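You operate a simulated robot arm through the tools that you are given. There is no shell and no other tool. Be economical: measure what you need, move in short steps, check, and stop when the job is done.

Carry out the task below with a simulated two-armed robot. There is one attempt and no reset: what you move stays moved.

JOB
Take the blue foam block from the top of the wooden bench with blue legs and put it on the white bay of the blue cart. Put the green ring from the top of the wooden bench with blue legs in the inside of the purple tray and the grey ring on the green bay of the blue cart. Take the green cover and leave it on top of the green sheet. Take the brown pad from the top of the wood-topped bench and put it on the shelf of the narrow grey table. Take the white panel on the top of the wood-topped bench and put it away on the long bench top. Take the perforated panel and leave it on the top of the wooden bench with blue legs. Open the lower drawer of the chest. Do these in any order. Set down upright: green cover.

Only the result counts: the job must be done as asked and must still hold three seconds after the hand-in. Knocking over, shifting, dropping, spilling or breaking anything else fails it. A push-on lid holds only when it is set on centred and level and pressed home; a screw cap is set on level and turned clockwise until tight. Flat cloth is picked up by pressing the open fingertips on it (5 to 10 N) and closing them slowly along it; thin cloth reads only 2 to 8 mm in the jaws.

ROBOT AND FRAMES
Two 7-joint arms with two-finger parallel grippers on one trunk, on a base that drives. Base frame: it is fixed to the floor where the robot stands at the start and does not move with it; the origin is under the middle of the robot, x ahead of it, y to its left, z up; the surface under the hand at the start is at about z = 860. Readings come in mm, rad, newtons and seconds.
The left shoulder is at the start at [20, 138, 1475], the right one opposite. With the tool pointing down near the work surface each hand reaches from about 100 to 340 mm from the robot's upright axis, wherever it stands, measured 20 degrees to its own side. Places, roughly: foam block [500, -250, 1000]; green bay of the blue cart (31x24 cm) [1080, 720, 860]; green cover (9x7x9 cm) [400, 2100, 900]; green sheet [750, 2000, 750]; inside of the purple tray (20x22 cm) [-820, -400, 200]; long bench top [-600, 4100, 900]; lower drawer of the chest [-12800, 100, 500]; pad [0, 2000, 1000]; perforated panel (15x15x4 cm) [100, 4000, 900]; ring [750, -250, 1000]; shelf of the narrow grey table [-2700, 2400, 400]; top of the wooden bench with blue legs [-200, -300, 900]; white bay of the blue cart (31x24 cm) [1080, 1000, 860]; white panel (15x15x4 cm) [-1100, 2100, 900]. Payload 1.57 kg a hand.
The tool frame of a hand sits at the grasp point between the pads (the TCP): z along the fingers, y along the line on which they close. The tips reach 30 mm beyond it. Largest opening 80 mm; finger width 17, thickness 12; the body of the gripper, 40 by 82 mm, starts 80 mm behind the TCP.
Orientation is that of the tool frame in the base frame, as a unit quaternion [x, y, z, w]. With the fingers straight down and closing along the base's y, the tool's x points along the base's -x, its y along +y and its z along -z.

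CONTROLS
- The arms move only by the tool drive_tool. It takes "left_plan", "right_plan" or both (then of equal length, played together; a hand with none holds still); each is a list of rows, each a list of 6 numbers: the shift along the tool's x, y, z in units of 40 mm (1.0 is 40 mm), then the turn, a rotation vector about the tool's x, y, z in units of 4 degrees (1.0 is 4 degrees). In form: [[x, y, z, ax, ay, az], ...]. A call has 1 to 8 rows; each row shifts and turns the commanded pose from where the row before left it, along the tool's axes as they then stand. "left_jaw" and "right_jaw" are, for a hand that has rows, the gripper command, from -1 (fully open) to 1 (shut), values between in proportion, set as the call begins (left out, the last holds). A call with a number of a shift or a turn outside -1 to 1 is refused whole. Rows are played at 5 a second. More than 50 mm and 0.15 rad between two rows, or a gripper value outside its range, and nothing of the call is played. Where a pose cannot be reached the arm comes as near as it can. A force on the tool above 40 N (or 10 N above the force at the start of the call, whichever is more), or a blocked arm, ends the call early, and 0.2 s more pass. Each finger travels about 45 mm/s and halts on what it meets, pressing with about 20 N; the grip force reading is that of the motor and also rises with nothing between the fingers. The clock runs only during rows and for 0.2 s after the last one: add rows that do not move to give the fingers time. It gives the time, the measured TCP pose, the force on the tool (base axes), the opening and the grip force at its end, in the units of the frame above (readings bear some noise), with the torque about the TCP (base axes, N m) and any sound that the robot's microphone picked up.
- Cameras (640 x 400 px; columns grow to the right, rows downward): "scene" is now at [136.6, -64.5, 1335.5]; the picture's right is [-0.87, -0.50, 0.00], its down [-0.39, 0.68, -0.62] and it looks along [0.31, -0.54, -0.78] (base axes); focal length 214 px, centre (320, 200). "left" rides on the left gripper at [72, 7, -122] in its tool frame; the picture's right is [-0.09, 1.00, 0.00], its down [-0.84, -0.08, -0.54] and it looks along [-0.54, -0.05, 0.84] (tool axes); focal length 238 px, centre (320, 200). "right" rides on the right gripper at [72, -7, -122] in its tool frame; the picture's right is [0.09, 1.00, 0.00], its down [-0.84, 0.08, -0.54] and it looks along [-0.54, 0.05, 0.84] (tool axes); focal length 238 px, centre (320, 200). There is no depth. A picture from a camera that has moved, and an enlarged one, comes with that camera's place and axes in the base frame and with its lens.
- get_image(camera): a new picture of that camera. No time passes.
- slide_trunk(by): slides the trunk up (or, below 0, down) by that many mm; the arms and the scene camera ride with it, the base frame stays. It gives what a move gives, with no picture.
- base_move(legs): drives the robot by 1 to 6 legs, each [ahead, left, turn to the left] in mm, mm and rad, along the robot's own axes; the way and the turn of a leg run together, so that a leg with both is an arc; at most 1500 mm and 3.142 rad a leg. The arms and the cameras ride along, it lands a little off, and it stops where it bumps. It gives what a move gives.
- head_to(pan, tilt): turns the head with the scene camera to pan (to the left, within 1.047 rad either way) and tilt (down, from -0.506 to 1.204), counted from straight ahead of the robot. It gives what a move gives.
- close_up(camera, box): a new picture of the part [left, top, right, bottom] of that camera's present view, enlarged. No time passes.
- job_done(): hands the job in; it is judged then, once.

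Work in short steps. Places have to be worked out from the pictures, the camera data and where the tool is seen: move nearer, look again, correct. Check each grasp and each placing, and mend what went wrong. You have 217 turns and 212 pictures in all, those below and enlarged ones among them. Open the grippers and draw the arms clear of the work before you hand the job in, unless the task says otherwise; then end with one line.

The tools are called after "Call:" by a JSON object that holds its "api" and its "payload". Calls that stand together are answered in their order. drive_tool: Moves the arms, as the interface text tells. Its arguments: {"type":"object","properties":{"left_plan":{"type":"array","items":{"type":"array","items":{"type":"number"}}},"left_jaw":{"type":"number"},"right_plan":{"type":"array","items":{"type":"array","items":{"type":"number"}}},"right_jaw":{"type":"number"}},"required":[]} The other tools are called the same way: slide_trunk (by) slides the trunk up or down; base_move (legs) drives the base; head_to (pan, tilt) turns the head that bears the scene camera; get_image (camera) takes a picture; close_up (camera, box) takes an enlarged picture of a part of a camera's view; job_done () hands the job in.

At the start:

```text
clock: 0.0
left_eef_pos: [241.0, -5.9, 1144.4]
left_tcp_rot: [0.0, 1.0, 0.0, 0.0]
left_contact_force: [-0.9, -0.1, 0.3]
left_moment: [-0.02, -0.02, 0.02]
left_grip_width: 79.8
left_grip_force: 0.0
right_eef_pos: [217.9, -336.8, 1104.8]
right_tcp_rot: [-0.001, 1.0, -0.001, 0.0]
right_contact_force: [-0.2, -0.1, 0.3]
right_moment: [0.01, -0.01, 0.02]
right_grip_width: 79.7
right_grip_force: 0.0
trunk travel left (down, up): [-850.0, 390.0]
robot x, y, heading: [-1.8, 0.8, 0.002]
head pan, tilt: [-1.051, 0.899]
```

scene: 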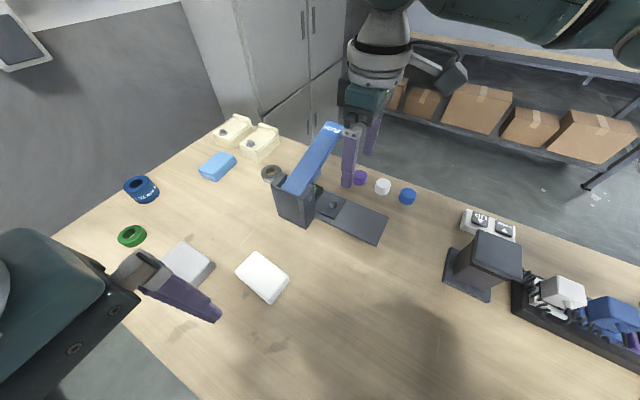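
right: 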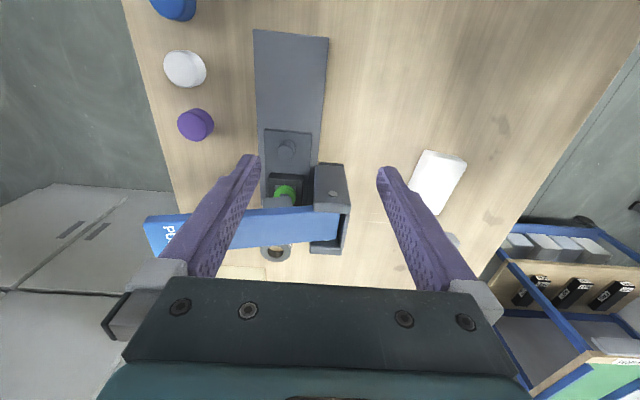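
left: 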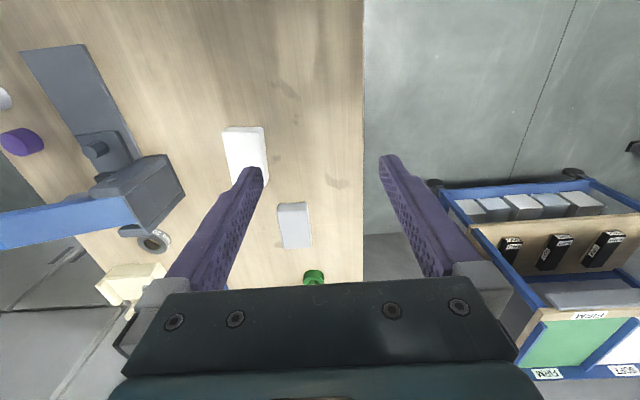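

The pictures put the foam block near (671, -340), the green ring near (667, -57) and the grey ring near (510, -403) on the bench. I turn the head to see how the robot stands relative to the bench and the cart.

Call:
{"api": "head_to", "payload": {"pan": 0.3, "tilt": 0.7}}

Call:
{"api": "get_image", "payload": {"camera": "scene"}}

Call:
{"api": "head_to", "payload": {"pan": 1.04, "tilt": 0.5}}

Call:
{"api": "get_image", "payload": {"camera": "scene"}}

```text
clock: 1.5
left_eef_pos: [238.6, -9.5, 1146.0]
left_tcp_rot: [0.004, 1.0, -0.003, 0.0]
left_contact_force: [-0.8, 0.3, -0.3]
left_moment: [0.0, 0.03, 0.01]
left_grip_width: 79.8
left_grip_force: 0.1
right_eef_pos: [217.5, -338.1, 1102.8]
right_tcp_rot: [-0.001, 1.0, -0.001, 0.0]
right_contact_force: [0.0, -0.2, -0.5]
right_moment: [0.02, 0.0, 0.02]
right_grip_width: 79.7
right_grip_force: 0.0
trunk travel left (down, up): [-850.0, 390.0]
robot x, y, heading: [-1.1, -1.1, -0.002]
head pan, tilt: [0.3, 0.7]
```

```text
208 pictures are left
camera scene: at [183.9, 5.5, 1351.9], right [0.05, -1.0, 0.0], down [-0.64, -0.04, -0.77], along [0.77, 0.04, -0.64], focal length 214 px, centre (320, 200)
```

scene: 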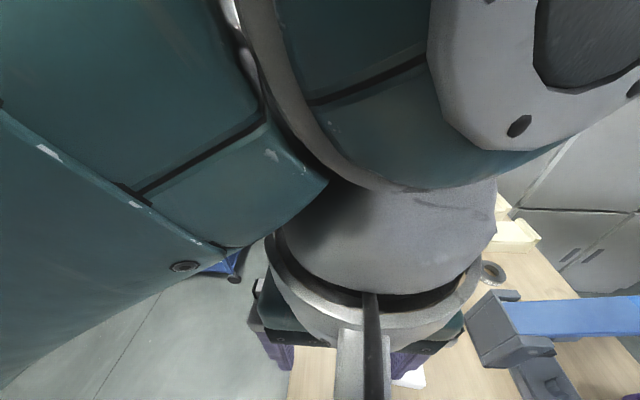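

```text
clock: 2.6
left_eef_pos: [241.6, -7.9, 1144.9]
left_tcp_rot: [0.001, 1.0, 0.0, 0.0]
left_contact_force: [0.3, -0.6, -0.3]
left_moment: [0.01, 0.0, 0.01]
left_grip_width: 80.0
left_grip_force: 0.1
right_eef_pos: [218.0, -337.5, 1103.6]
right_tcp_rot: [-0.001, 1.0, -0.002, 0.0]
right_contact_force: [0.3, -0.2, 0.1]
right_moment: [-0.01, -0.04, 0.01]
right_grip_width: 79.9
right_grip_force: 0.1
trunk travel left (down, up): [-850.0, 390.0]
robot x, y, heading: [-0.6, -0.4, 0.002]
head pan, tilt: [1.04, 0.499]
```

```text
207 pictures are left
camera scene: at [145.1, 79.5, 1369.2], right [0.86, -0.51, 0.0], down [-0.24, -0.41, -0.88], along [0.44, 0.76, -0.48], focal length 214 px, centre (320, 200)
```

scene: 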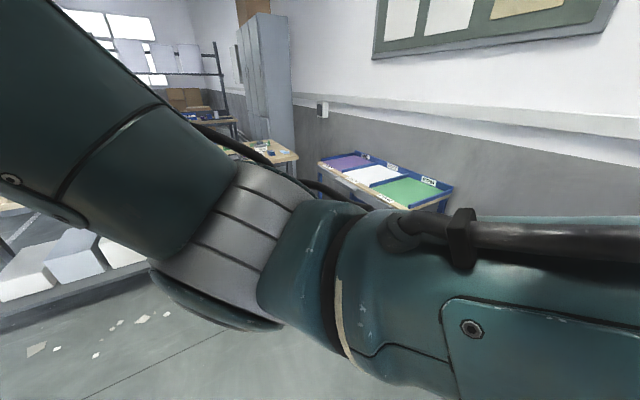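

The arms block the forward view; I look steeply down to the right to see what lies beneath the robot.

Call:
{"api": "head_to", "payload": {"pan": -1.04, "tilt": 1.2}}

Call:
{"api": "get_image", "payload": {"camera": "scene"}}

Call:
{"api": "head_to", "payload": {"pan": -1.04, "tilt": 0.2}}

Call:
{"api": "get_image", "payload": {"camera": "scene"}}

```text
clock: 4.6
left_eef_pos: [240.5, -4.6, 1140.9]
left_tcp_rot: [-0.002, 1.0, 0.006, -0.005]
left_contact_force: [-0.1, -0.1, 0.4]
left_moment: [0.0, 0.0, 0.01]
left_grip_width: 80.1
left_grip_force: 0.1
right_eef_pos: [218.2, -336.1, 1104.3]
right_tcp_rot: [-0.001, 1.0, -0.001, 0.0]
right_contact_force: [0.8, -0.4, -0.5]
right_moment: [-0.02, 0.0, -0.02]
right_grip_width: 80.2
right_grip_force: 0.0
trunk travel left (down, up): [-850.0, 390.0]
robot x, y, heading: [-0.1, -0.9, -0.0]
head pan, tilt: [-1.04, 1.201]
```

```text
206 pictures are left
camera scene: at [170.3, -15.1, 1332.3], right [-0.22, -0.98, 0.0], down [-0.79, 0.18, -0.59], along [0.57, -0.13, -0.81], focal length 214 px, centre (320, 200)
```

scene: 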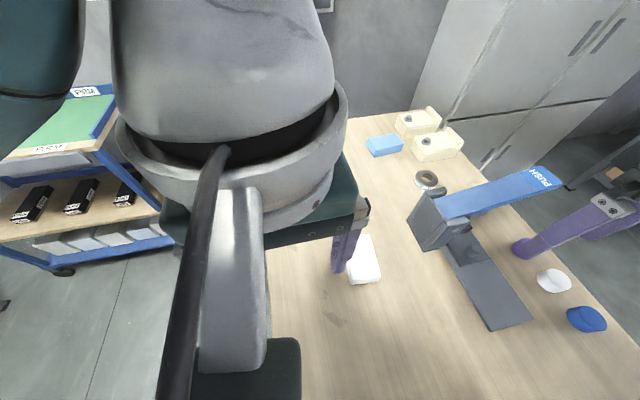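

```text
clock: 5.8
left_eef_pos: [240.7, -5.5, 1144.7]
left_tcp_rot: [0.001, 1.0, 0.0, 0.0]
left_contact_force: [0.6, 0.0, 1.0]
left_moment: [0.03, 0.02, 0.0]
left_grip_width: 79.8
left_grip_force: 0.0
right_eef_pos: [218.8, -337.2, 1104.9]
right_tcp_rot: [-0.001, 1.0, -0.001, 0.0]
right_contact_force: [-0.4, 0.1, 0.2]
right_moment: [0.01, 0.01, 0.0]
right_grip_width: 80.1
right_grip_force: 0.1
trunk travel left (down, up): [-850.0, 390.0]
robot x, y, heading: [1.9, 2.9, 0.001]
head pan, tilt: [-1.04, 0.201]
```

```text
205 pictures are left
camera scene: at [146.1, -79.3, 1396.8], right [-0.86, -0.51, 0.0], down [-0.1, 0.17, -0.98], along [0.5, -0.84, -0.2], focal length 214 px, centre (320, 200)
```

scene: 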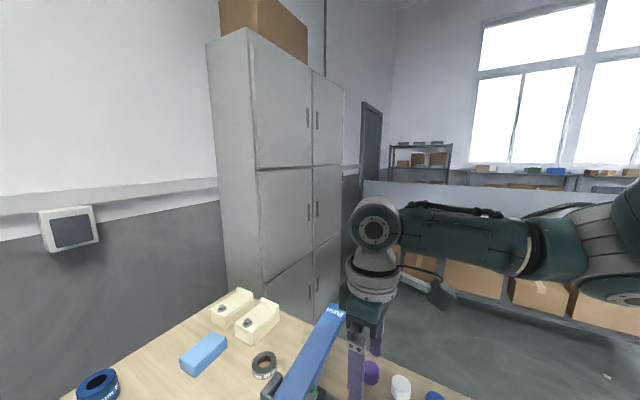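

The bench top runs under the robot's reported place, so I tilt the right hand back to look at the robot's own body and the bench around it.

Call:
{"api": "drive_tool", "payload": {"right_plan": [[0, 0, -1, 0, 1, 0], [0, 0, -1, 0, 1, 0], [0, 0, 0, 0, 1, 0], [0, 0, 0, 0, 1, 0], [0, 0, 0, 0, 1, 0], [0, 0, 0, 0, 1, 0], [0, 0, 0, 0, 1, 0], [0, 0, 0, 0, 1, 0]]}}

Call:
{"api": "get_image", "payload": {"camera": "right"}}

```text
clock: 7.7
left_eef_pos: [241.4, -6.5, 1144.7]
left_tcp_rot: [0.0, 1.0, 0.0, 0.0]
left_contact_force: [0.6, 0.1, -0.1]
left_moment: [0.01, 0.03, 0.02]
left_grip_width: 80.4
left_grip_force: 0.1
right_eef_pos: [220.0, -337.7, 1185.7]
right_tcp_rot: [0.0, 0.961, -0.001, -0.277]
right_contact_force: [0.3, 0.1, -0.9]
right_moment: [-0.01, 0.0, 0.02]
right_grip_width: 80.2
right_grip_force: 0.1
trunk travel left (down, up): [-850.0, 390.0]
robot x, y, heading: [0.2, -3.9, -0.001]
head pan, tilt: [-1.04, 0.201]
```

```text
204 pictures are left
camera right: at [225.6, -343.5, 1325.1], right [-0.08, 1.0, 0.05], down [1.0, 0.08, 0.02], along [0.01, 0.05, -1.0], focal length 238 px, centre (320, 200)
```

right: 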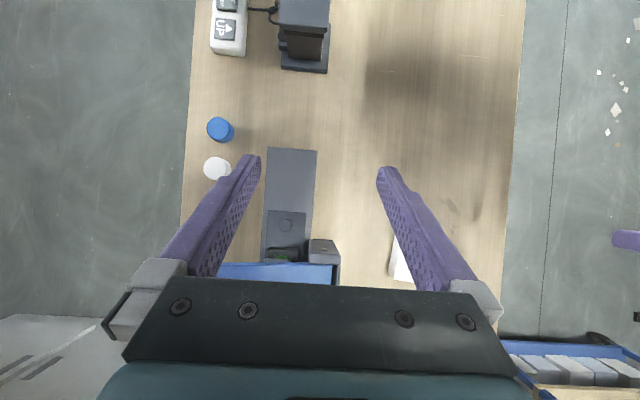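

No column stands in the bench, so the robot seems carried freely above it. I level the right hand again and drive so that the foam block comes under the right hand.

Call:
{"api": "drive_tool", "payload": {"right_plan": [[0, 0, 0, 0, -1, 0], [0, 0, 0, 0, -1, 0], [0, 0, 0, 0, -1, 0], [0, 0, 0, 0, -1, 0], [0, 0, 0, 0, -1, 0], [0, 0, 0, 0, -1, 0], [0, 0, 0, 0, -1, 0], [0, 0, 0, 0, -1, 0]]}}

Call:
{"api": "base_move", "payload": {"legs": [[300, -100, 0]]}}

Call:
{"api": "get_image", "payload": {"camera": "right"}}

Call:
{"api": "get_image", "payload": {"camera": "scene"}}

```text
clock: 9.4
left_eef_pos: [241.2, -6.8, 1145.7]
left_tcp_rot: [0.0, 1.0, -0.001, 0.0]
left_contact_force: [-0.5, 0.1, 0.6]
left_moment: [0.03, -0.04, -0.03]
left_grip_width: 79.9
left_grip_force: 0.0
right_eef_pos: [221.5, -336.8, 1183.6]
right_tcp_rot: [-0.001, 1.0, 0.0, 0.0]
right_contact_force: [-0.1, 1.3, 0.4]
right_moment: [0.0, 0.02, -0.02]
right_grip_width: 79.9
right_grip_force: 0.0
trunk travel left (down, up): [-850.0, 390.0]
robot x, y, heading: [1.5, -3.0, -0.0]
head pan, tilt: [-1.04, 0.201]
```

```text
clock: 11.6
left_eef_pos: [542.2, -106.9, 1144.2]
left_tcp_rot: [0.0, 1.0, 0.001, 0.0]
left_contact_force: [0.2, -0.6, -0.4]
left_moment: [-0.01, 0.01, 0.01]
left_grip_width: 80.0
left_grip_force: 0.0
right_eef_pos: [520.8, -436.3, 1184.5]
right_tcp_rot: [-0.001, 1.0, -0.001, 0.0]
right_contact_force: [0.2, -0.4, 0.1]
right_moment: [-0.01, -0.01, -0.01]
right_grip_width: 80.0
right_grip_force: 0.0
trunk travel left (down, up): [-850.0, 390.0]
robot x, y, heading: [300.5, -100.5, 0.004]
head pan, tilt: [-1.04, 0.201]
```

```text
203 pictures are left
camera right: at [450.1, -443.2, 1305.2], right [-0.09, 1.0, 0.0], down [0.84, 0.08, 0.54], along [0.54, 0.05, -0.84], focal length 238 px, centre (320, 200)
```

right: 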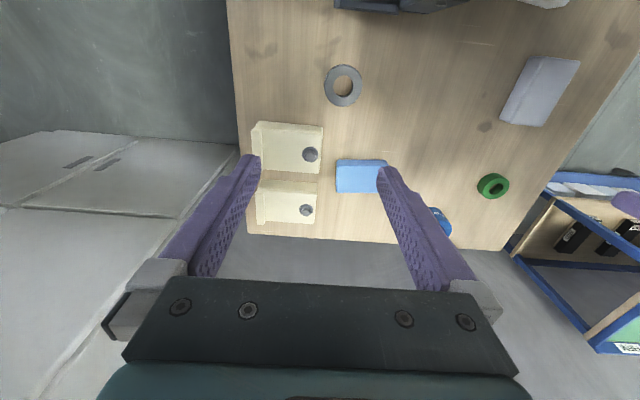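

```text
202 pictures are left
camera scene: at [446.2, -179.0, 1396.9], right [-0.86, -0.51, 0.0], down [-0.1, 0.17, -0.98], along [0.5, -0.85, -0.2], focal length 214 px, centre (320, 200)
```

scene: 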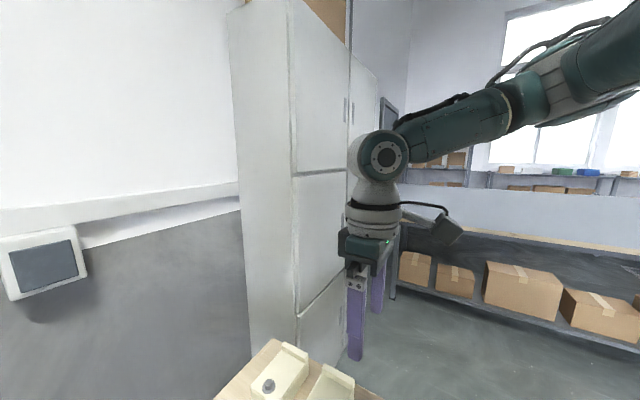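

Foam is at about (657, -341), about 100 mm along y and 65 mm along x, so the right jaws must close along x. I shift the base a little more and begin turning the right tool a quarter turn while bringing it above the block.

Call:
{"api": "base_move", "payload": {"legs": [[120, -110, 0]]}}

Call:
{"api": "drive_tool", "payload": {"right_plan": [[0, 0.7, 0, 0, 0, 1], [0, 0.7, 0, 0, 0, 1], [0, 0.7, 0, 0, 0, 1], [0, 0.7, 0, 0, 0, 1], [0, 0.7, 0, 0, 0, 1], [0, 0.7, 0, 0, 0, 1], [0, 0.5, 0, 0, 0, 1], [0, 0, 0, 0, 0, 1]]}}

Call:
{"api": "drive_tool", "payload": {"right_plan": [[0, 0, 0, 0, 0, 1], [0, 0, 0, 0, 0, 1], [0, 0, 0, 0, 0, 1], [0, 0, 0, 0, 0, 1], [0, 0, 0, 0, 0, 1], [0, 0, 0, 0, 0, 1], [0, 0, 0, 0, 0, 1], [0, 0, 0, 0, 0, 1]]}}

Call:
{"api": "drive_tool", "payload": {"right_plan": [[0, 0, 0, 0, 0, 1], [0, 0, 0, 0, 0, 1], [0, 0, 0, 0, 0, 1], [0, 0, 0, 0, 0, 1], [0, 0, 0, 0, 0, 1], [0, 0, 0, 0, 0, 1], [0, 0, 0, 0, 0, 0.5]]}}

Call:
{"api": "get_image", "payload": {"camera": "right"}}

```text
clock: 13.0
left_eef_pos: [662.8, -215.5, 1144.6]
left_tcp_rot: [-0.001, 1.0, 0.0, 0.001]
left_contact_force: [-0.1, -0.2, 0.5]
left_moment: [0.01, -0.01, 0.0]
left_grip_width: 80.1
left_grip_force: 0.0
right_eef_pos: [641.9, -544.9, 1184.6]
right_tcp_rot: [-0.002, 1.0, 0.0, 0.0]
right_contact_force: [0.6, 1.0, -0.1]
right_moment: [-0.04, 0.04, -0.02]
right_grip_width: 80.1
right_grip_force: 0.0
trunk travel left (down, up): [-850.0, 390.0]
robot x, y, heading: [420.0, -206.1, 0.0]
head pan, tilt: [-1.04, 0.201]
```

```text
clock: 14.8
left_eef_pos: [662.4, -214.4, 1145.3]
left_tcp_rot: [-0.001, 1.0, 0.001, 0.0]
left_contact_force: [0.3, 0.2, -0.1]
left_moment: [0.01, 0.0, 0.0]
left_grip_width: 80.1
left_grip_force: 0.1
right_eef_pos: [678.2, -361.5, 1183.6]
right_tcp_rot: [0.274, 0.962, 0.0, 0.0]
right_contact_force: [0.7, -0.7, -0.2]
right_moment: [0.02, -0.01, -0.02]
right_grip_width: 80.1
right_grip_force: 0.0
trunk travel left (down, up): [-850.0, 390.0]
robot x, y, heading: [418.3, -209.7, 0.001]
head pan, tilt: [-1.04, 0.201]
```

```text
clock: 16.6
left_eef_pos: [660.7, -214.5, 1145.2]
left_tcp_rot: [-0.001, 1.0, -0.001, 0.0]
left_contact_force: [0.5, 0.3, -0.8]
left_moment: [-0.03, 0.01, -0.01]
left_grip_width: 80.1
left_grip_force: 0.0
right_eef_pos: [678.6, -363.3, 1183.5]
right_tcp_rot: [0.528, 0.849, -0.001, 0.0]
right_contact_force: [0.3, -0.7, -0.5]
right_moment: [0.03, 0.01, 0.0]
right_grip_width: 79.9
right_grip_force: 0.0
trunk travel left (down, up): [-850.0, 390.0]
robot x, y, heading: [418.4, -209.4, -0.003]
head pan, tilt: [-1.04, 0.201]
```

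```text
clock: 18.2
left_eef_pos: [661.8, -215.3, 1144.6]
left_tcp_rot: [-0.001, 1.0, -0.001, 0.0]
left_contact_force: [-0.5, -0.3, 0.1]
left_moment: [0.04, 0.0, -0.02]
left_grip_width: 80.1
left_grip_force: 0.0
right_eef_pos: [678.1, -363.9, 1183.7]
right_tcp_rot: [0.706, 0.708, -0.001, 0.0]
right_contact_force: [-0.4, -0.4, -0.2]
right_moment: [-0.01, -0.01, -0.03]
right_grip_width: 79.8
right_grip_force: 0.1
trunk travel left (down, up): [-850.0, 390.0]
robot x, y, heading: [421.8, -208.1, 0.002]
head pan, tilt: [-1.04, 0.201]
```

```text
201 pictures are left
camera right: at [672.1, -290.7, 1304.7], right [1.0, 0.1, 0.0], down [0.08, -0.84, 0.54], along [0.05, -0.54, -0.84], focal length 238 px, centre (320, 200)
```

right: 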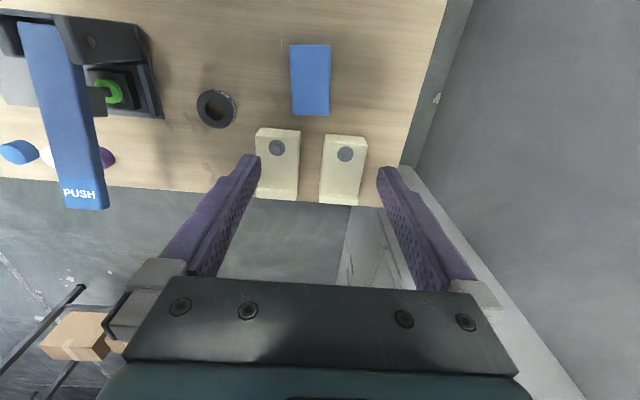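

Foam centre measures (661, -338). I move over it and descend to about z 960, then look.

Call:
{"api": "drive_tool", "payload": {"right_plan": [[0.65, -0.43, 0, 0, 0, 0], [0, 0, 1, 0, 0, 0], [0, 0, 1, 0, 0, 0], [0, 0, 1, 0, 0, 0], [0, 0, 1, 0, 0, 0], [0, 0, 1, 0, 0, 0], [0, 0, 0.5, 0, 0, 0]], "right_jaw": -1}}

Call:
{"api": "get_image", "payload": {"camera": "right"}}

```text
clock: 18.7
left_eef_pos: [661.7, -209.4, 1143.2]
left_tcp_rot: [-0.005, 1.0, 0.008, -0.004]
left_contact_force: [0.2, 0.7, -0.5]
left_moment: [-0.02, 0.01, 0.03]
left_grip_width: 79.7
left_grip_force: 0.0
right_eef_pos: [666.5, -341.8, 1180.7]
right_tcp_rot: [0.713, 0.701, 0.001, 0.006]
right_contact_force: [-0.9, -0.9, 0.6]
right_moment: [0.16, -0.03, 0.02]
right_grip_width: 79.9
right_grip_force: 0.1
trunk travel left (down, up): [-850.0, 390.0]
robot x, y, heading: [417.9, -206.2, 0.004]
head pan, tilt: [-1.04, 0.201]
stopped in row 2 (right hand): the force on the tool passed its limit at 59 N (the readings are from after the stop); the commanded pose is now the measured one
```

```text
200 pictures are left
camera right: at [660.1, -268.6, 1300.2], right [1.0, 0.08, 0.01], down [0.06, -0.83, 0.55], along [0.05, -0.55, -0.84], focal length 238 px, centre (320, 200)
```

right: 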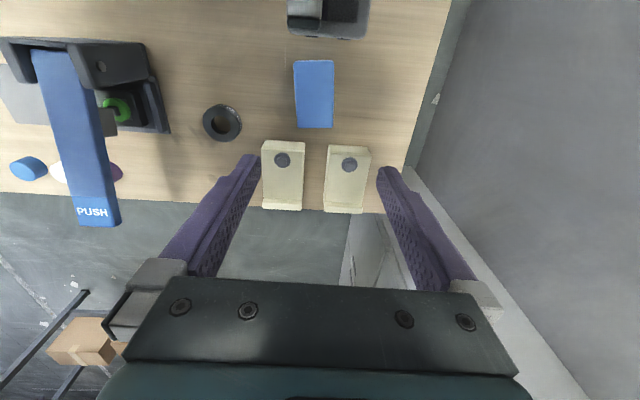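

The right hand's camera side touched the left gripper. I move the left hand away to its own side.

Call:
{"api": "drive_tool", "payload": {"left_plan": [[0, 1, 0, 0, 0, 0], [0, 1, 0, 0, 0, 0], [0, 1, 0, 0, 0, 0], [0, 1, 0, 0, 0, 0], [0, 1, 0, 0, 0, 0]]}}

Call:
{"api": "drive_tool", "payload": {"right_plan": [[0.1, -0.14, 0, 0, 0, -0.2], [0, 0, 1, 0, 0, 0], [0, 0, 1, 0, 0, 0], [0, 0, 1, 0, 0, 0], [0, 0, 1, 0, 0, 0], [0, 0, 1, 0, 0, 0], [0, 0, 0.5, 0, 0, 0]], "right_jaw": -1}}

Call:
{"api": "get_image", "payload": {"camera": "right"}}

```text
clock: 19.9
left_eef_pos: [659.9, -10.0, 1145.5]
left_tcp_rot: [-0.004, 1.0, 0.007, -0.002]
left_contact_force: [-0.3, -0.1, 0.2]
left_moment: [0.05, -0.02, -0.04]
left_grip_width: 80.2
left_grip_force: 0.0
right_eef_pos: [666.5, -341.4, 1179.2]
right_tcp_rot: [0.712, 0.702, 0.002, 0.007]
right_contact_force: [0.0, 0.2, -1.0]
right_moment: [0.01, -0.01, -0.01]
right_grip_width: 79.8
right_grip_force: 0.0
trunk travel left (down, up): [-850.0, 390.0]
robot x, y, heading: [419.0, -206.6, 0.001]
head pan, tilt: [-1.04, 0.201]
```

```text
clock: 21.5
left_eef_pos: [659.8, -9.2, 1146.2]
left_tcp_rot: [-0.005, 1.0, 0.008, -0.003]
left_contact_force: [0.3, 0.2, -0.7]
left_moment: [-0.01, 0.03, 0.01]
left_grip_width: 80.0
left_grip_force: 0.1
right_eef_pos: [663.6, -339.3, 961.1]
right_tcp_rot: [0.707, 0.707, 0.0, 0.007]
right_contact_force: [-0.6, 0.0, 0.6]
right_moment: [-0.01, 0.04, 0.01]
right_grip_width: 80.0
right_grip_force: 0.0
trunk travel left (down, up): [-850.0, 390.0]
robot x, y, heading: [417.6, -210.8, 0.003]
head pan, tilt: [-1.04, 0.201]
```

```text
199 pictures are left
camera right: at [655.6, -266.3, 1080.0], right [1.0, 0.09, 0.01], down [0.07, -0.83, 0.55], along [0.06, -0.55, -0.84], focal length 238 px, centre (320, 200)
```

right: 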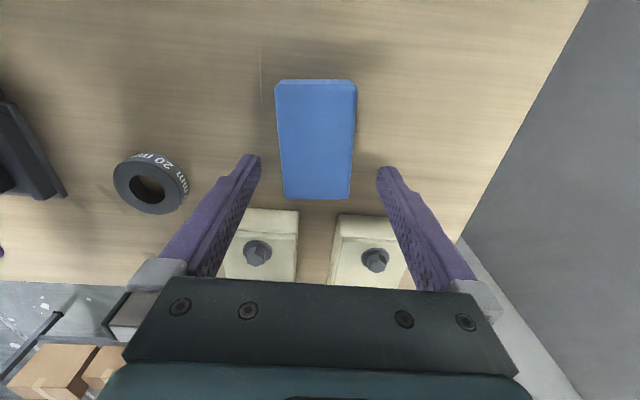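

The block lies centred between the jaws. I descend to z≈896 and close slowly.

Call:
{"api": "drive_tool", "payload": {"right_plan": [[0, 0, 0.8, 0, 0, 0], [0, 0, 0.83, 0, 0, 0], [0, 0, 0, 0, 0, 0]]}}

Call:
{"api": "drive_tool", "payload": {"right_plan": [[0, 0, 0, 0, 0, 0], [0, 0, 0, 0, 0, 0], [0, 0, 0, 0, 0, 0], [0, 0, 0, 0, 0, 0]], "right_jaw": 0.5}}

Call:
{"api": "get_image", "payload": {"camera": "right"}}

```text
clock: 22.3
left_eef_pos: [659.9, -9.0, 1145.4]
left_tcp_rot: [-0.005, 1.0, 0.008, -0.002]
left_contact_force: [0.3, 0.1, 0.1]
left_moment: [0.05, -0.04, 0.01]
left_grip_width: 80.1
left_grip_force: 0.0
right_eef_pos: [663.5, -339.6, 893.8]
right_tcp_rot: [0.706, 0.708, 0.003, 0.007]
right_contact_force: [-0.2, -0.3, 0.6]
right_moment: [0.01, -0.01, -0.03]
right_grip_width: 80.1
right_grip_force: 0.0
trunk travel left (down, up): [-850.0, 390.0]
robot x, y, heading: [421.9, -210.7, 0.002]
head pan, tilt: [-1.04, 0.201]
```

```text
clock: 23.3
left_eef_pos: [659.8, -8.1, 1144.7]
left_tcp_rot: [-0.006, 1.0, 0.008, -0.002]
left_contact_force: [0.0, -0.2, -0.4]
left_moment: [0.0, 0.02, 0.05]
left_grip_width: 79.9
left_grip_force: 0.0
right_eef_pos: [663.0, -340.4, 894.6]
right_tcp_rot: [0.707, 0.708, 0.002, 0.006]
right_contact_force: [-0.3, 1.2, 1.3]
right_moment: [-0.03, 0.02, 0.04]
right_grip_width: 61.7
right_grip_force: 20.2
trunk travel left (down, up): [-850.0, 390.0]
robot x, y, heading: [420.0, -210.4, 0.001]
head pan, tilt: [-1.04, 0.201]
```

```text
198 pictures are left
camera right: at [656.2, -266.8, 1015.0], right [1.0, 0.09, 0.01], down [0.07, -0.83, 0.55], along [0.06, -0.55, -0.84], focal length 238 px, centre (320, 200)
```

right: 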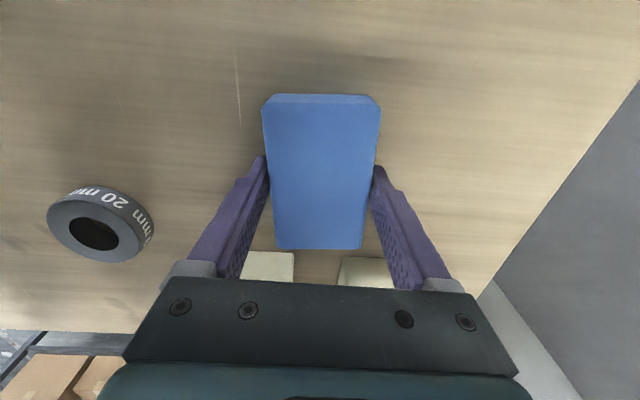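

The foam is held (61.7 mm, 20 N). I lift it well clear of the press lever (top near z 1005), then back the base off and turn it so the left hand can take the grey ring near (508, -400).

Call:
{"api": "drive_tool", "payload": {"right_plan": [[0, 0, -1, 0, 0, 0], [0, 0, -1, 0, 0, 0], [0, 0, -1, 0, 0, 0], [0, 0, -1, 0, 0, 0], [0, 0, -1, 0, 0, 0], [0, 0, -1, 0, 0, 0], [0, 0, -0.5, 0, 0, 0]]}}

Call:
{"api": "base_move", "payload": {"legs": [[-137, -77, 0], [0, 0, -0.785]]}}

Call:
{"api": "get_image", "payload": {"camera": "left"}}

Call:
{"api": "get_image", "payload": {"camera": "right"}}

```text
clock: 25.1
left_eef_pos: [658.5, -9.7, 1145.0]
left_tcp_rot: [-0.006, 1.0, 0.007, -0.003]
left_contact_force: [0.4, -0.4, 0.1]
left_moment: [-0.03, 0.0, 0.0]
left_grip_width: 80.1
left_grip_force: 0.2
right_eef_pos: [660.7, -384.5, 1114.1]
right_tcp_rot: [0.7, 0.71, -0.049, 0.057]
right_contact_force: [-0.7, -0.6, -0.4]
right_moment: [0.04, -0.02, 0.0]
right_grip_width: 61.6
right_grip_force: 20.0
right hand out of reach, approached as far as the arm can: row 6, 7
trunk travel left (down, up): [-850.0, 390.0]
robot x, y, heading: [418.5, -211.3, 0.001]
head pan, tilt: [-1.04, 0.201]
stopped in row 7 (right hand): the arm was blocked; the commanded pose is now the measured one
```

```text
clock: 28.5
left_eef_pos: [595.0, -314.7, 1145.3]
left_tcp_rot: [0.378, 0.926, 0.008, 0.001]
left_contact_force: [-0.1, -0.6, 0.0]
left_moment: [-0.03, -0.02, -0.02]
left_grip_width: 80.1
left_grip_force: 0.1
right_eef_pos: [330.3, -580.2, 1113.4]
right_tcp_rot: [0.919, 0.387, -0.067, 0.033]
right_contact_force: [0.1, -0.7, -0.6]
right_moment: [0.06, 0.0, 0.02]
right_grip_width: 61.2
right_grip_force: 19.8
trunk travel left (down, up): [-850.0, 390.0]
robot x, y, heading: [281.5, -285.3, -0.787]
head pan, tilt: [-1.04, 0.201]
```

```text
197 pictures are left
camera left: at [547.0, -262.8, 1268.2], right [0.76, 0.65, 0.01], down [0.54, -0.65, 0.54], along [0.36, -0.4, -0.84], focal length 238 px, centre (320, 200)
```

left: 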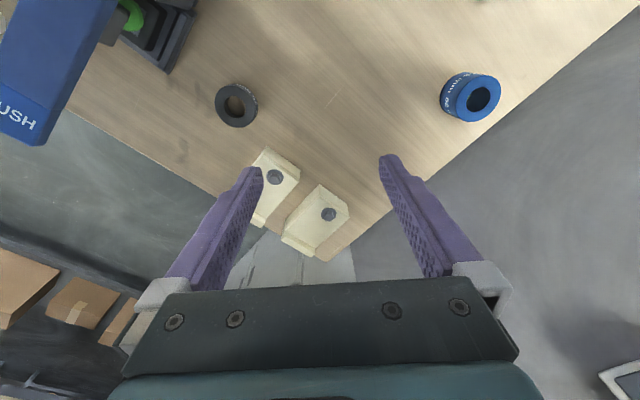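

```text
196 pictures are left
camera right: at [387.5, -510.6, 1223.1], right [0.78, -0.63, 0.0], down [-0.47, -0.58, 0.66], along [-0.42, -0.51, -0.75], focal length 238 px, centre (320, 200)
```

right: 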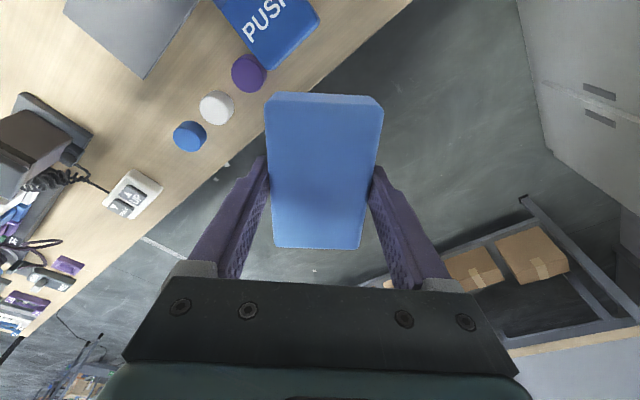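

The grey ring is near (505, -398). I bring the left hand over it and part way down.

Call:
{"api": "drive_tool", "payload": {"left_plan": [[0.05, -1, 0, 0, 0, 0], [0.05, -1, 0, 0, 0, 0], [0, -1, 0.6, 0, 0, 0], [0, 0, 1, 0, 0, 0], [0, 0, 1, 0, 0, 0], [0, 0, 1, 0, 0, 0], [0, 0, 1, 0, 0, 0]], "left_jaw": -1}}

Call:
{"api": "get_image", "payload": {"camera": "left"}}

```text
clock: 30.1
left_eef_pos: [509.0, -394.4, 958.8]
left_tcp_rot: [0.378, 0.926, 0.008, 0.0]
left_contact_force: [-0.3, 0.4, -0.4]
left_moment: [0.04, 0.0, -0.01]
left_grip_width: 80.1
left_grip_force: 0.1
right_eef_pos: [329.8, -580.8, 1114.1]
right_tcp_rot: [0.919, 0.388, -0.068, 0.034]
right_contact_force: [0.1, -1.0, -0.3]
right_moment: [-0.01, -0.02, -0.02]
right_grip_width: 60.8
right_grip_force: 20.1
trunk travel left (down, up): [-850.0, 390.0]
robot x, y, heading: [281.8, -285.3, -0.783]
head pan, tilt: [-1.04, 0.201]
```

```text
195 pictures are left
camera left: at [461.6, -342.6, 1082.2], right [0.76, 0.65, 0.01], down [0.54, -0.65, 0.54], along [0.35, -0.4, -0.84], focal length 238 px, centre (320, 200)
```

left: 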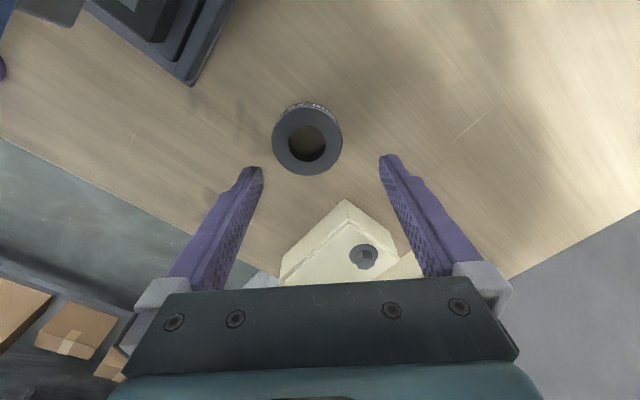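

The ring centre reads (497, -398), about 11 mm off along the closing line. I correct, descend and close.

Call:
{"api": "drive_tool", "payload": {"left_plan": [[0.14, -0.28, 0, 0, 0, 0], [0, 0, 0.8, 0, 0, 0], [0, 0, 0.8, 0, 0, 0], [0, 0, 0, 0, 0, 0]]}}

Call:
{"api": "get_image", "payload": {"camera": "left"}}

```text
clock: 31.1
left_eef_pos: [496.4, -398.2, 894.3]
left_tcp_rot: [0.379, 0.925, 0.007, 0.001]
left_contact_force: [-0.7, 0.5, 0.1]
left_moment: [0.0, -0.02, 0.01]
left_grip_width: 80.2
left_grip_force: 0.1
right_eef_pos: [329.8, -581.3, 1113.8]
right_tcp_rot: [0.919, 0.387, -0.068, 0.035]
right_contact_force: [0.3, -0.7, 0.1]
right_moment: [0.03, 0.02, 0.02]
right_grip_width: 60.6
right_grip_force: 19.9
trunk travel left (down, up): [-850.0, 390.0]
robot x, y, heading: [283.4, -287.3, -0.787]
head pan, tilt: [-1.04, 0.201]
```

```text
194 pictures are left
camera left: at [449.8, -346.2, 1017.6], right [0.76, 0.64, 0.01], down [0.54, -0.65, 0.54], along [0.35, -0.4, -0.84], focal length 238 px, centre (320, 200)
```

left: 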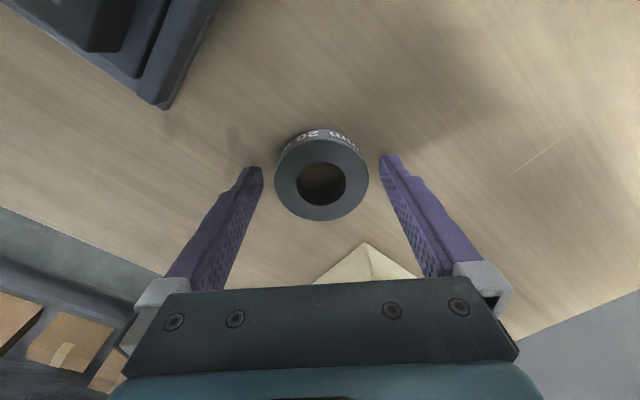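

Well centred. I close the left jaws.

Call:
{"api": "drive_tool", "payload": {"left_plan": [[0, 0, 0, 0, 0, 0], [0, 0, 0, 0, 0, 0], [0, 0, 0, 0, 0, 0], [0, 0, 0, 0, 0, 0]], "left_jaw": 0.5}}

Call:
{"api": "drive_tool", "payload": {"left_plan": [[0, 0, -1, 0, 0, 0], [0, 0, -1, 0, 0, 0], [0, 0, -1, 0, 0, 0], [0, 0, -1, 0, 0, 0], [0, 0, -1, 0, 0, 0], [0, 0, -0.5, 0, 0, 0]]}}

Call:
{"api": "get_image", "payload": {"camera": "left"}}

```text
clock: 32.1
left_eef_pos: [497.2, -397.4, 895.5]
left_tcp_rot: [0.378, 0.926, 0.008, 0.001]
left_contact_force: [0.9, 0.0, 1.1]
left_moment: [-0.03, 0.03, 0.0]
left_grip_width: 59.0
left_grip_force: 19.4
right_eef_pos: [328.9, -581.0, 1113.9]
right_tcp_rot: [0.919, 0.387, -0.068, 0.034]
right_contact_force: [0.1, 1.0, -0.7]
right_moment: [-0.03, -0.04, 0.0]
right_grip_width: 60.6
right_grip_force: 19.9
trunk travel left (down, up): [-850.0, 390.0]
robot x, y, heading: [278.7, -287.7, -0.786]
head pan, tilt: [-1.04, 0.201]
```

```text
clock: 33.5
left_eef_pos: [495.9, -400.1, 1116.8]
left_tcp_rot: [0.379, 0.925, 0.008, 0.0]
left_contact_force: [-0.4, -0.9, -1.6]
left_moment: [0.04, 0.01, 0.01]
left_grip_width: 58.2
left_grip_force: 19.7
right_eef_pos: [329.1, -580.6, 1113.1]
right_tcp_rot: [0.919, 0.388, -0.068, 0.035]
right_contact_force: [1.1, 0.7, 0.3]
right_moment: [-0.02, -0.02, 0.03]
right_grip_width: 60.9
right_grip_force: 19.9
trunk travel left (down, up): [-850.0, 390.0]
robot x, y, heading: [281.9, -283.3, -0.78]
head pan, tilt: [-1.04, 0.201]
```

```text
193 pictures are left
camera left: at [448.6, -348.7, 1238.2], right [0.76, 0.65, 0.01], down [0.54, -0.65, 0.54], along [0.36, -0.4, -0.84], focal length 238 px, centre (320, 200)
```

left: 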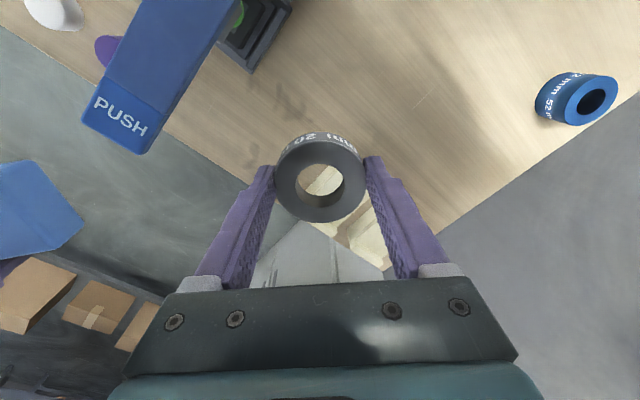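

Both objects are held. I turn back to heading 0 and drive toward the cart so the right hand comes near the white bay.

Call:
{"api": "base_move", "payload": {"legs": [[0, 0, 0.785], [0, 1400, 0], [380, 0, 0]]}}

Call:
{"api": "head_to", "payload": {"pan": -0.6, "tilt": 0.7}}

Call:
{"api": "get_image", "payload": {"camera": "right"}}

Call:
{"api": "get_image", "payload": {"camera": "left"}}

Call:
{"api": "get_image", "payload": {"camera": "scene"}}

```text
clock: 44.6
left_eef_pos: [904.4, 1184.5, 1115.0]
left_tcp_rot: [0.0, 1.0, 0.008, -0.003]
left_contact_force: [0.2, 0.1, -1.8]
left_moment: [0.0, 0.02, 0.02]
left_grip_width: 58.1
left_grip_force: 20.6
right_eef_pos: [910.8, 939.0, 1114.3]
right_tcp_rot: [0.703, 0.707, -0.05, 0.058]
right_contact_force: [-0.8, -0.8, 1.0]
right_moment: [0.03, -0.03, 0.01]
right_grip_width: 60.7
right_grip_force: 20.1
trunk travel left (down, up): [-850.0, 390.0]
robot x, y, heading: [670.2, 1113.5, -0.004]
head pan, tilt: [-1.04, 0.201]
```

```text
clock: 45.5
left_eef_pos: [902.7, 1184.7, 1113.8]
left_tcp_rot: [0.0, 1.0, 0.008, -0.004]
left_contact_force: [0.2, 0.4, -1.0]
left_moment: [-0.02, 0.0, 0.02]
left_grip_width: 57.8
left_grip_force: 20.9
right_eef_pos: [911.4, 939.2, 1113.6]
right_tcp_rot: [0.704, 0.706, -0.051, 0.058]
right_contact_force: [-0.5, 0.3, 0.3]
right_moment: [-0.02, 0.0, -0.01]
right_grip_width: 60.6
right_grip_force: 20.5
trunk travel left (down, up): [-850.0, 390.0]
robot x, y, heading: [673.3, 1115.9, -0.005]
head pan, tilt: [-0.6, 0.7]
```

```text
192 pictures are left
camera right: at [904.2, 1028.8, 1222.6], right [1.0, 0.1, 0.0], down [0.08, -0.74, 0.66], along [0.06, -0.66, -0.75], focal length 238 px, centre (320, 200)
```

right: 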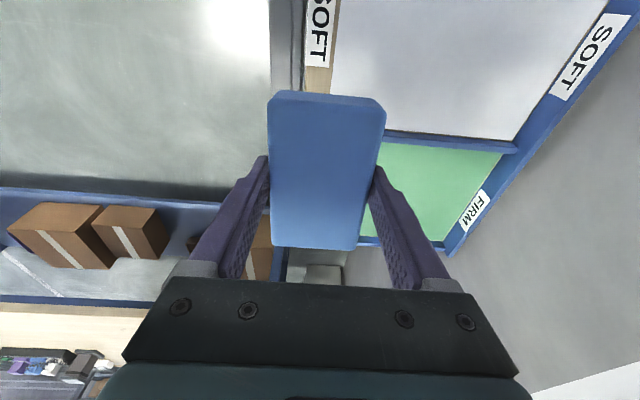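

```text
191 pictures are left
camera left: at [833.3, 1188.2, 1237.8], right [0.09, 1.0, 0.01], down [0.84, -0.09, 0.54], along [0.53, -0.04, -0.84], focal length 238 px, centre (320, 200)
```

left: 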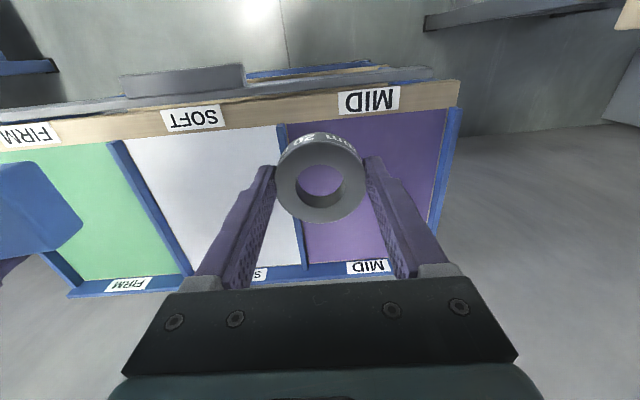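

```text
190 pictures are left
camera scene: at [840.9, 1069.4, 1351.6], right [-0.57, -0.82, 0.0], down [-0.53, 0.37, -0.77], along [0.63, -0.44, -0.64], focal length 214 px, centre (320, 200)
```

scene: 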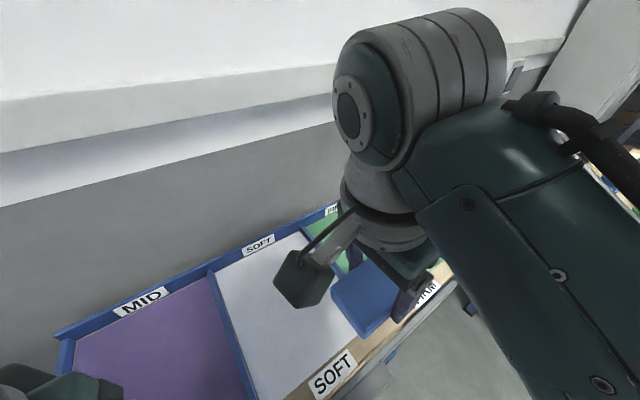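

The white bay spans about x 940–1240, y 850–1115. I drive closer so the foam hangs over its middle and level the right hand while lowering.

Call:
{"api": "base_move", "payload": {"legs": [[155, 45, 0]]}}

Call:
{"api": "drive_tool", "payload": {"right_plan": [[0, 0, 0.6, 0, 0.7, 0], [0, 0, 0.8, 0, 0.8, 0], [0, 0, 0.8, 0, 0.7, 0], [0, 0, 1, 0, 0, 0], [0, 0, 0, 0, 0, 0]]}}

Call:
{"api": "get_image", "payload": {"camera": "right"}}

```text
clock: 47.0
left_eef_pos: [1058.5, 1228.9, 1115.8]
left_tcp_rot: [0.0, 1.0, 0.008, -0.003]
left_contact_force: [0.3, -0.3, -1.2]
left_moment: [-0.01, 0.02, 0.01]
left_grip_width: 57.9
left_grip_force: 20.2
right_eef_pos: [1066.4, 982.9, 1114.5]
right_tcp_rot: [0.704, 0.707, -0.049, 0.058]
right_contact_force: [1.1, -0.9, -0.2]
right_moment: [-0.01, 0.02, 0.0]
right_grip_width: 60.6
right_grip_force: 19.4
trunk travel left (down, up): [-850.0, 390.0]
robot x, y, heading: [828.5, 1162.4, -0.005]
head pan, tilt: [-0.6, 0.7]
```

```text
clock: 48.2
left_eef_pos: [1059.9, 1229.2, 1114.6]
left_tcp_rot: [0.0, 1.0, 0.008, -0.004]
left_contact_force: [1.0, 0.0, -0.8]
left_moment: [-0.01, 0.03, -0.04]
left_grip_width: 57.7
left_grip_force: 20.2
right_eef_pos: [1067.9, 951.3, 985.4]
right_tcp_rot: [0.702, 0.712, -0.013, 0.021]
right_contact_force: [-0.3, 0.2, -0.2]
right_moment: [-0.03, -0.01, 0.0]
right_grip_width: 60.7
right_grip_force: 20.1
trunk travel left (down, up): [-850.0, 390.0]
robot x, y, heading: [829.2, 1161.7, -0.007]
head pan, tilt: [-0.6, 0.7]
```

```text
189 pictures are left
camera right: at [1059.6, 1029.3, 1102.9], right [0.99, 0.11, 0.0], down [0.09, -0.81, 0.58], along [0.07, -0.58, -0.81], focal length 238 px, centre (320, 200)
```

right: 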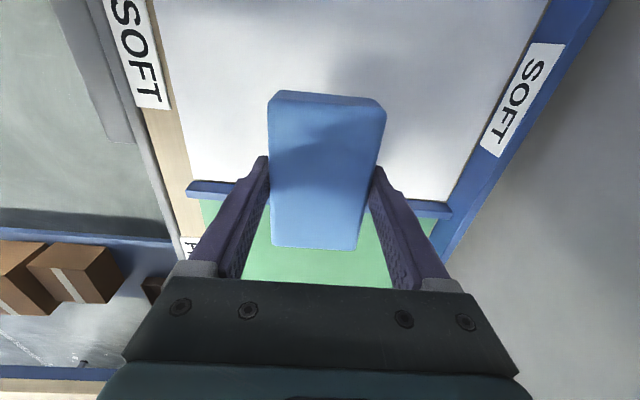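

The foam needs +35 mm in y and a little more levelling. I do that and lower to about z 905.

Call:
{"api": "drive_tool", "payload": {"right_plan": [[0.85, 0, 0, 0, 0.7, 0], [0, 0, 1, 0, 0, 0], [0, 0, 0.8, 0, 0, 0], [0, 0, 0.2, 0, 0, 0], [0, 0, 0, 0, 0, 0]]}}

Call:
{"api": "get_image", "payload": {"camera": "right"}}

```text
clock: 49.4
left_eef_pos: [1058.5, 1228.4, 1115.3]
left_tcp_rot: [0.0, 1.0, 0.008, -0.004]
left_contact_force: [0.0, -0.1, -1.0]
left_moment: [0.0, 0.0, -0.02]
left_grip_width: 57.8
left_grip_force: 20.3
right_eef_pos: [1069.4, 995.4, 905.2]
right_tcp_rot: [0.704, 0.71, 0.01, -0.004]
right_contact_force: [-0.1, -0.2, 0.0]
right_moment: [-0.01, -0.03, 0.04]
right_grip_width: 60.5
right_grip_force: 20.2
trunk travel left (down, up): [-850.0, 390.0]
robot x, y, heading: [827.8, 1160.0, -0.004]
head pan, tilt: [-0.6, 0.7]
```

```text
188 pictures are left
camera right: at [1061.3, 1064.7, 1027.7], right [0.99, 0.1, 0.01], down [0.08, -0.85, 0.53], along [0.06, -0.52, -0.85], focal length 238 px, centre (320, 200)
```

right: 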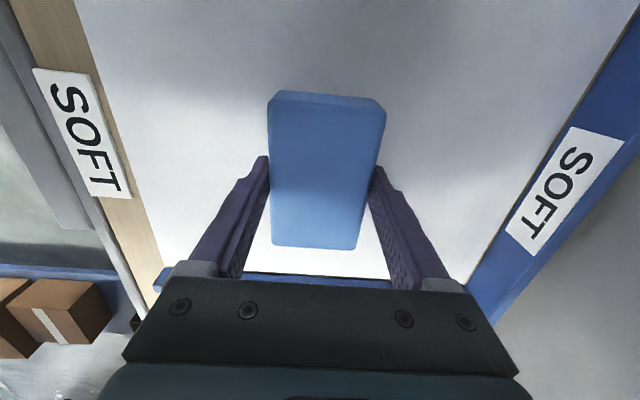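

I lower in small steps, watching the force.

Call:
{"api": "drive_tool", "payload": {"right_plan": [[0, 0, 0.12, 0, 0, 0], [0, 0, 0.12, 0, 0, 0], [0, 0, 0, 0, 0, 0]]}}

Call:
{"api": "drive_tool", "payload": {"right_plan": [[0, 0, 0.12, 0, 0, 0], [0, 0, 0, 0, 0, 0]]}}

Call:
{"api": "drive_tool", "payload": {"right_plan": [[0, 0, 0.1, 0, 0, 0], [0, 0, 0, 0, 0, 0]]}}

```text
clock: 50.2
left_eef_pos: [1059.7, 1228.2, 1114.3]
left_tcp_rot: [0.001, 1.0, 0.006, -0.004]
left_contact_force: [-0.5, 0.6, -0.9]
left_moment: [-0.01, 0.04, 0.01]
left_grip_width: 57.7
left_grip_force: 20.2
right_eef_pos: [1068.2, 1001.5, 896.2]
right_tcp_rot: [0.706, 0.708, 0.013, -0.008]
right_contact_force: [-2.7, -0.7, 6.6]
right_moment: [-0.34, 0.31, -0.12]
right_grip_width: 60.6
right_grip_force: 19.8
trunk travel left (down, up): [-850.0, 390.0]
robot x, y, heading: [825.3, 1160.1, -0.008]
head pan, tilt: [-0.6, 0.7]
```

```text
clock: 50.8
left_eef_pos: [1060.2, 1226.9, 1114.7]
left_tcp_rot: [0.0, 1.0, 0.006, -0.003]
left_contact_force: [0.0, 0.5, -0.6]
left_moment: [0.01, 0.0, 0.02]
left_grip_width: 57.7
left_grip_force: 19.8
right_eef_pos: [1069.9, 1003.3, 892.4]
right_tcp_rot: [0.706, 0.708, 0.016, -0.01]
right_contact_force: [-7.7, -8.8, 20.6]
right_moment: [-0.3, 0.49, 0.09]
right_grip_width: 60.6
right_grip_force: 19.8
trunk travel left (down, up): [-850.0, 390.0]
robot x, y, heading: [830.1, 1159.3, -0.006]
head pan, tilt: [-0.6, 0.7]
```

```text
clock: 51.2
left_eef_pos: [1059.8, 1229.4, 1114.9]
left_tcp_rot: [-0.001, 1.0, 0.007, -0.004]
left_contact_force: [-0.5, 0.9, -1.1]
left_moment: [-0.02, 0.01, -0.04]
left_grip_width: 57.4
left_grip_force: 19.5
right_eef_pos: [1068.9, 1005.2, 889.9]
right_tcp_rot: [0.705, 0.709, 0.015, -0.011]
right_contact_force: [-8.1, -2.7, 32.6]
right_moment: [-0.13, 0.88, 0.04]
right_grip_width: 60.8
right_grip_force: 20.5
trunk travel left (down, up): [-850.0, 390.0]
robot x, y, heading: [829.3, 1161.6, -0.004]
head pan, tilt: [-0.6, 0.7]
stopped in row 2 (right hand): the force on the tool passed its limit at 48 N (the readings are from after the stop); the commanded pose is now the measured one
```

It is on the bay floor. I ease up 3 mm, open, and rise.

Call:
{"api": "drive_tool", "payload": {"right_plan": [[0, 0, -0.1, 0, 0, 0], [0, 0, 0, 0, 0, 0], [0, 0, 0, 0, 0, 0]], "right_jaw": -1}}

Call:
{"api": "drive_tool", "payload": {"right_plan": [[0, 0, 0, 0, 0, 0], [0, 0, -1, 0, 0, 0], [0, 0, -1, 0, 0, 0], [0, 0, -1, 0, 0, 0], [0, 0, -1, 0, 0, 0]]}}

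Call:
{"api": "get_image", "payload": {"camera": "right"}}

```text
clock: 52.0
left_eef_pos: [1058.5, 1228.3, 1115.5]
left_tcp_rot: [0.0, 1.0, 0.008, -0.004]
left_contact_force: [-1.0, -0.6, -1.3]
left_moment: [0.0, 0.04, -0.01]
left_grip_width: 57.4
left_grip_force: 19.7
right_eef_pos: [1069.5, 1001.8, 893.2]
right_tcp_rot: [0.705, 0.709, 0.014, -0.009]
right_contact_force: [-0.6, 0.0, -0.9]
right_moment: [0.0, -0.02, 0.0]
right_grip_width: 80.2
right_grip_force: 0.0
trunk travel left (down, up): [-850.0, 390.0]
robot x, y, heading: [826.6, 1162.5, -0.01]
head pan, tilt: [-0.6, 0.7]
```

```text
clock: 53.4
left_eef_pos: [1059.4, 1228.4, 1115.2]
left_tcp_rot: [0.0, 1.0, 0.007, -0.004]
left_contact_force: [0.4, -0.6, -0.8]
left_moment: [0.0, -0.01, 0.02]
left_grip_width: 57.8
left_grip_force: 19.8
right_eef_pos: [1072.9, 943.5, 1054.3]
right_tcp_rot: [0.704, 0.709, -0.028, 0.04]
right_contact_force: [0.2, 0.5, -0.1]
right_moment: [-0.01, -0.02, 0.02]
right_grip_width: 80.0
right_grip_force: 0.0
trunk travel left (down, up): [-850.0, 390.0]
robot x, y, heading: [826.1, 1160.0, -0.009]
head pan, tilt: [-0.6, 0.7]
stopped in row 5 (right hand): the arm was blocked; the commanded pose is now the measured one
```

```text
187 pictures are left
camera right: at [1064.4, 1026.9, 1168.1], right [0.99, 0.1, 0.01], down [0.07, -0.78, 0.62], along [0.07, -0.62, -0.78], focal length 238 px, centre (320, 200)
```

right: 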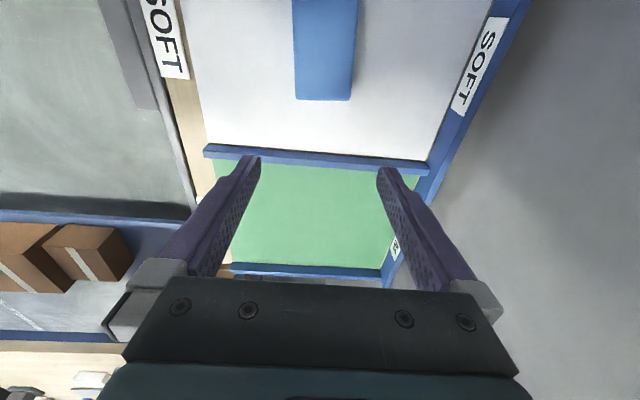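

The foam lies in the white bay. Now I drive 515 mm to the right so that the left hand's ring is over the green bay, and lower.

Call:
{"api": "base_move", "payload": {"legs": [[20, -513, 0]]}}

Call:
{"api": "drive_tool", "payload": {"left_plan": [[0, 0, 1, 0, 0, 0], [0, 0, 1, 0, 0, 0], [0, 0, 1, 0, 0, 0], [0, 0, 1, 0, 0, 0], [0, 0, 1, 0, 0, 0], [0, 0, 0, 0, 0, 0]]}}

Call:
{"api": "get_image", "payload": {"camera": "left"}}

```text
clock: 56.4
left_eef_pos: [1076.2, 712.4, 1115.8]
left_tcp_rot: [0.001, 1.0, 0.008, -0.003]
left_contact_force: [-0.8, 0.4, -1.8]
left_moment: [-0.01, 0.03, 0.02]
left_grip_width: 57.7
left_grip_force: 19.5
right_eef_pos: [1088.3, 428.4, 1054.1]
right_tcp_rot: [0.705, 0.708, -0.028, 0.04]
right_contact_force: [0.2, -0.1, 0.0]
right_moment: [0.05, -0.02, 0.0]
right_grip_width: 80.2
right_grip_force: 0.0
trunk travel left (down, up): [-850.0, 390.0]
robot x, y, heading: [846.5, 646.3, -0.011]
head pan, tilt: [-0.6, 0.7]
```

```text
clock: 57.8
left_eef_pos: [1074.6, 716.0, 914.2]
left_tcp_rot: [0.001, 1.0, 0.006, -0.003]
left_contact_force: [1.0, 0.7, -2.1]
left_moment: [-0.01, 0.04, 0.03]
left_grip_width: 57.5
left_grip_force: 19.8
right_eef_pos: [1087.3, 427.3, 1053.9]
right_tcp_rot: [0.705, 0.707, -0.029, 0.041]
right_contact_force: [-0.3, 0.6, -0.4]
right_moment: [-0.03, 0.01, -0.03]
right_grip_width: 79.7
right_grip_force: 0.0
trunk travel left (down, up): [-850.0, 390.0]
robot x, y, heading: [843.3, 644.6, -0.013]
head pan, tilt: [-0.6, 0.7]
```

```text
186 pictures are left
camera left: at [1002.5, 718.9, 1037.2], right [0.09, 1.0, 0.01], down [0.84, -0.09, 0.54], along [0.53, -0.04, -0.84], focal length 238 px, centre (320, 200)
```

left: 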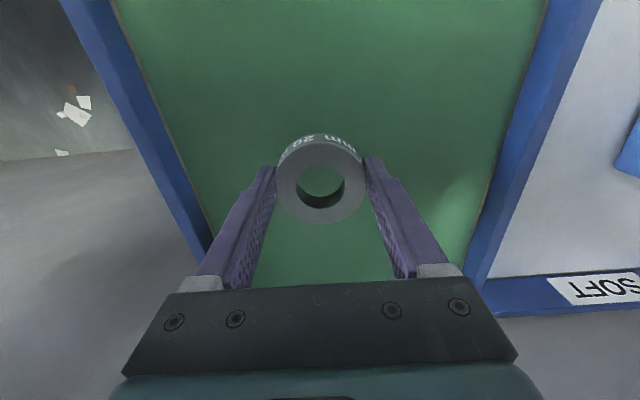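

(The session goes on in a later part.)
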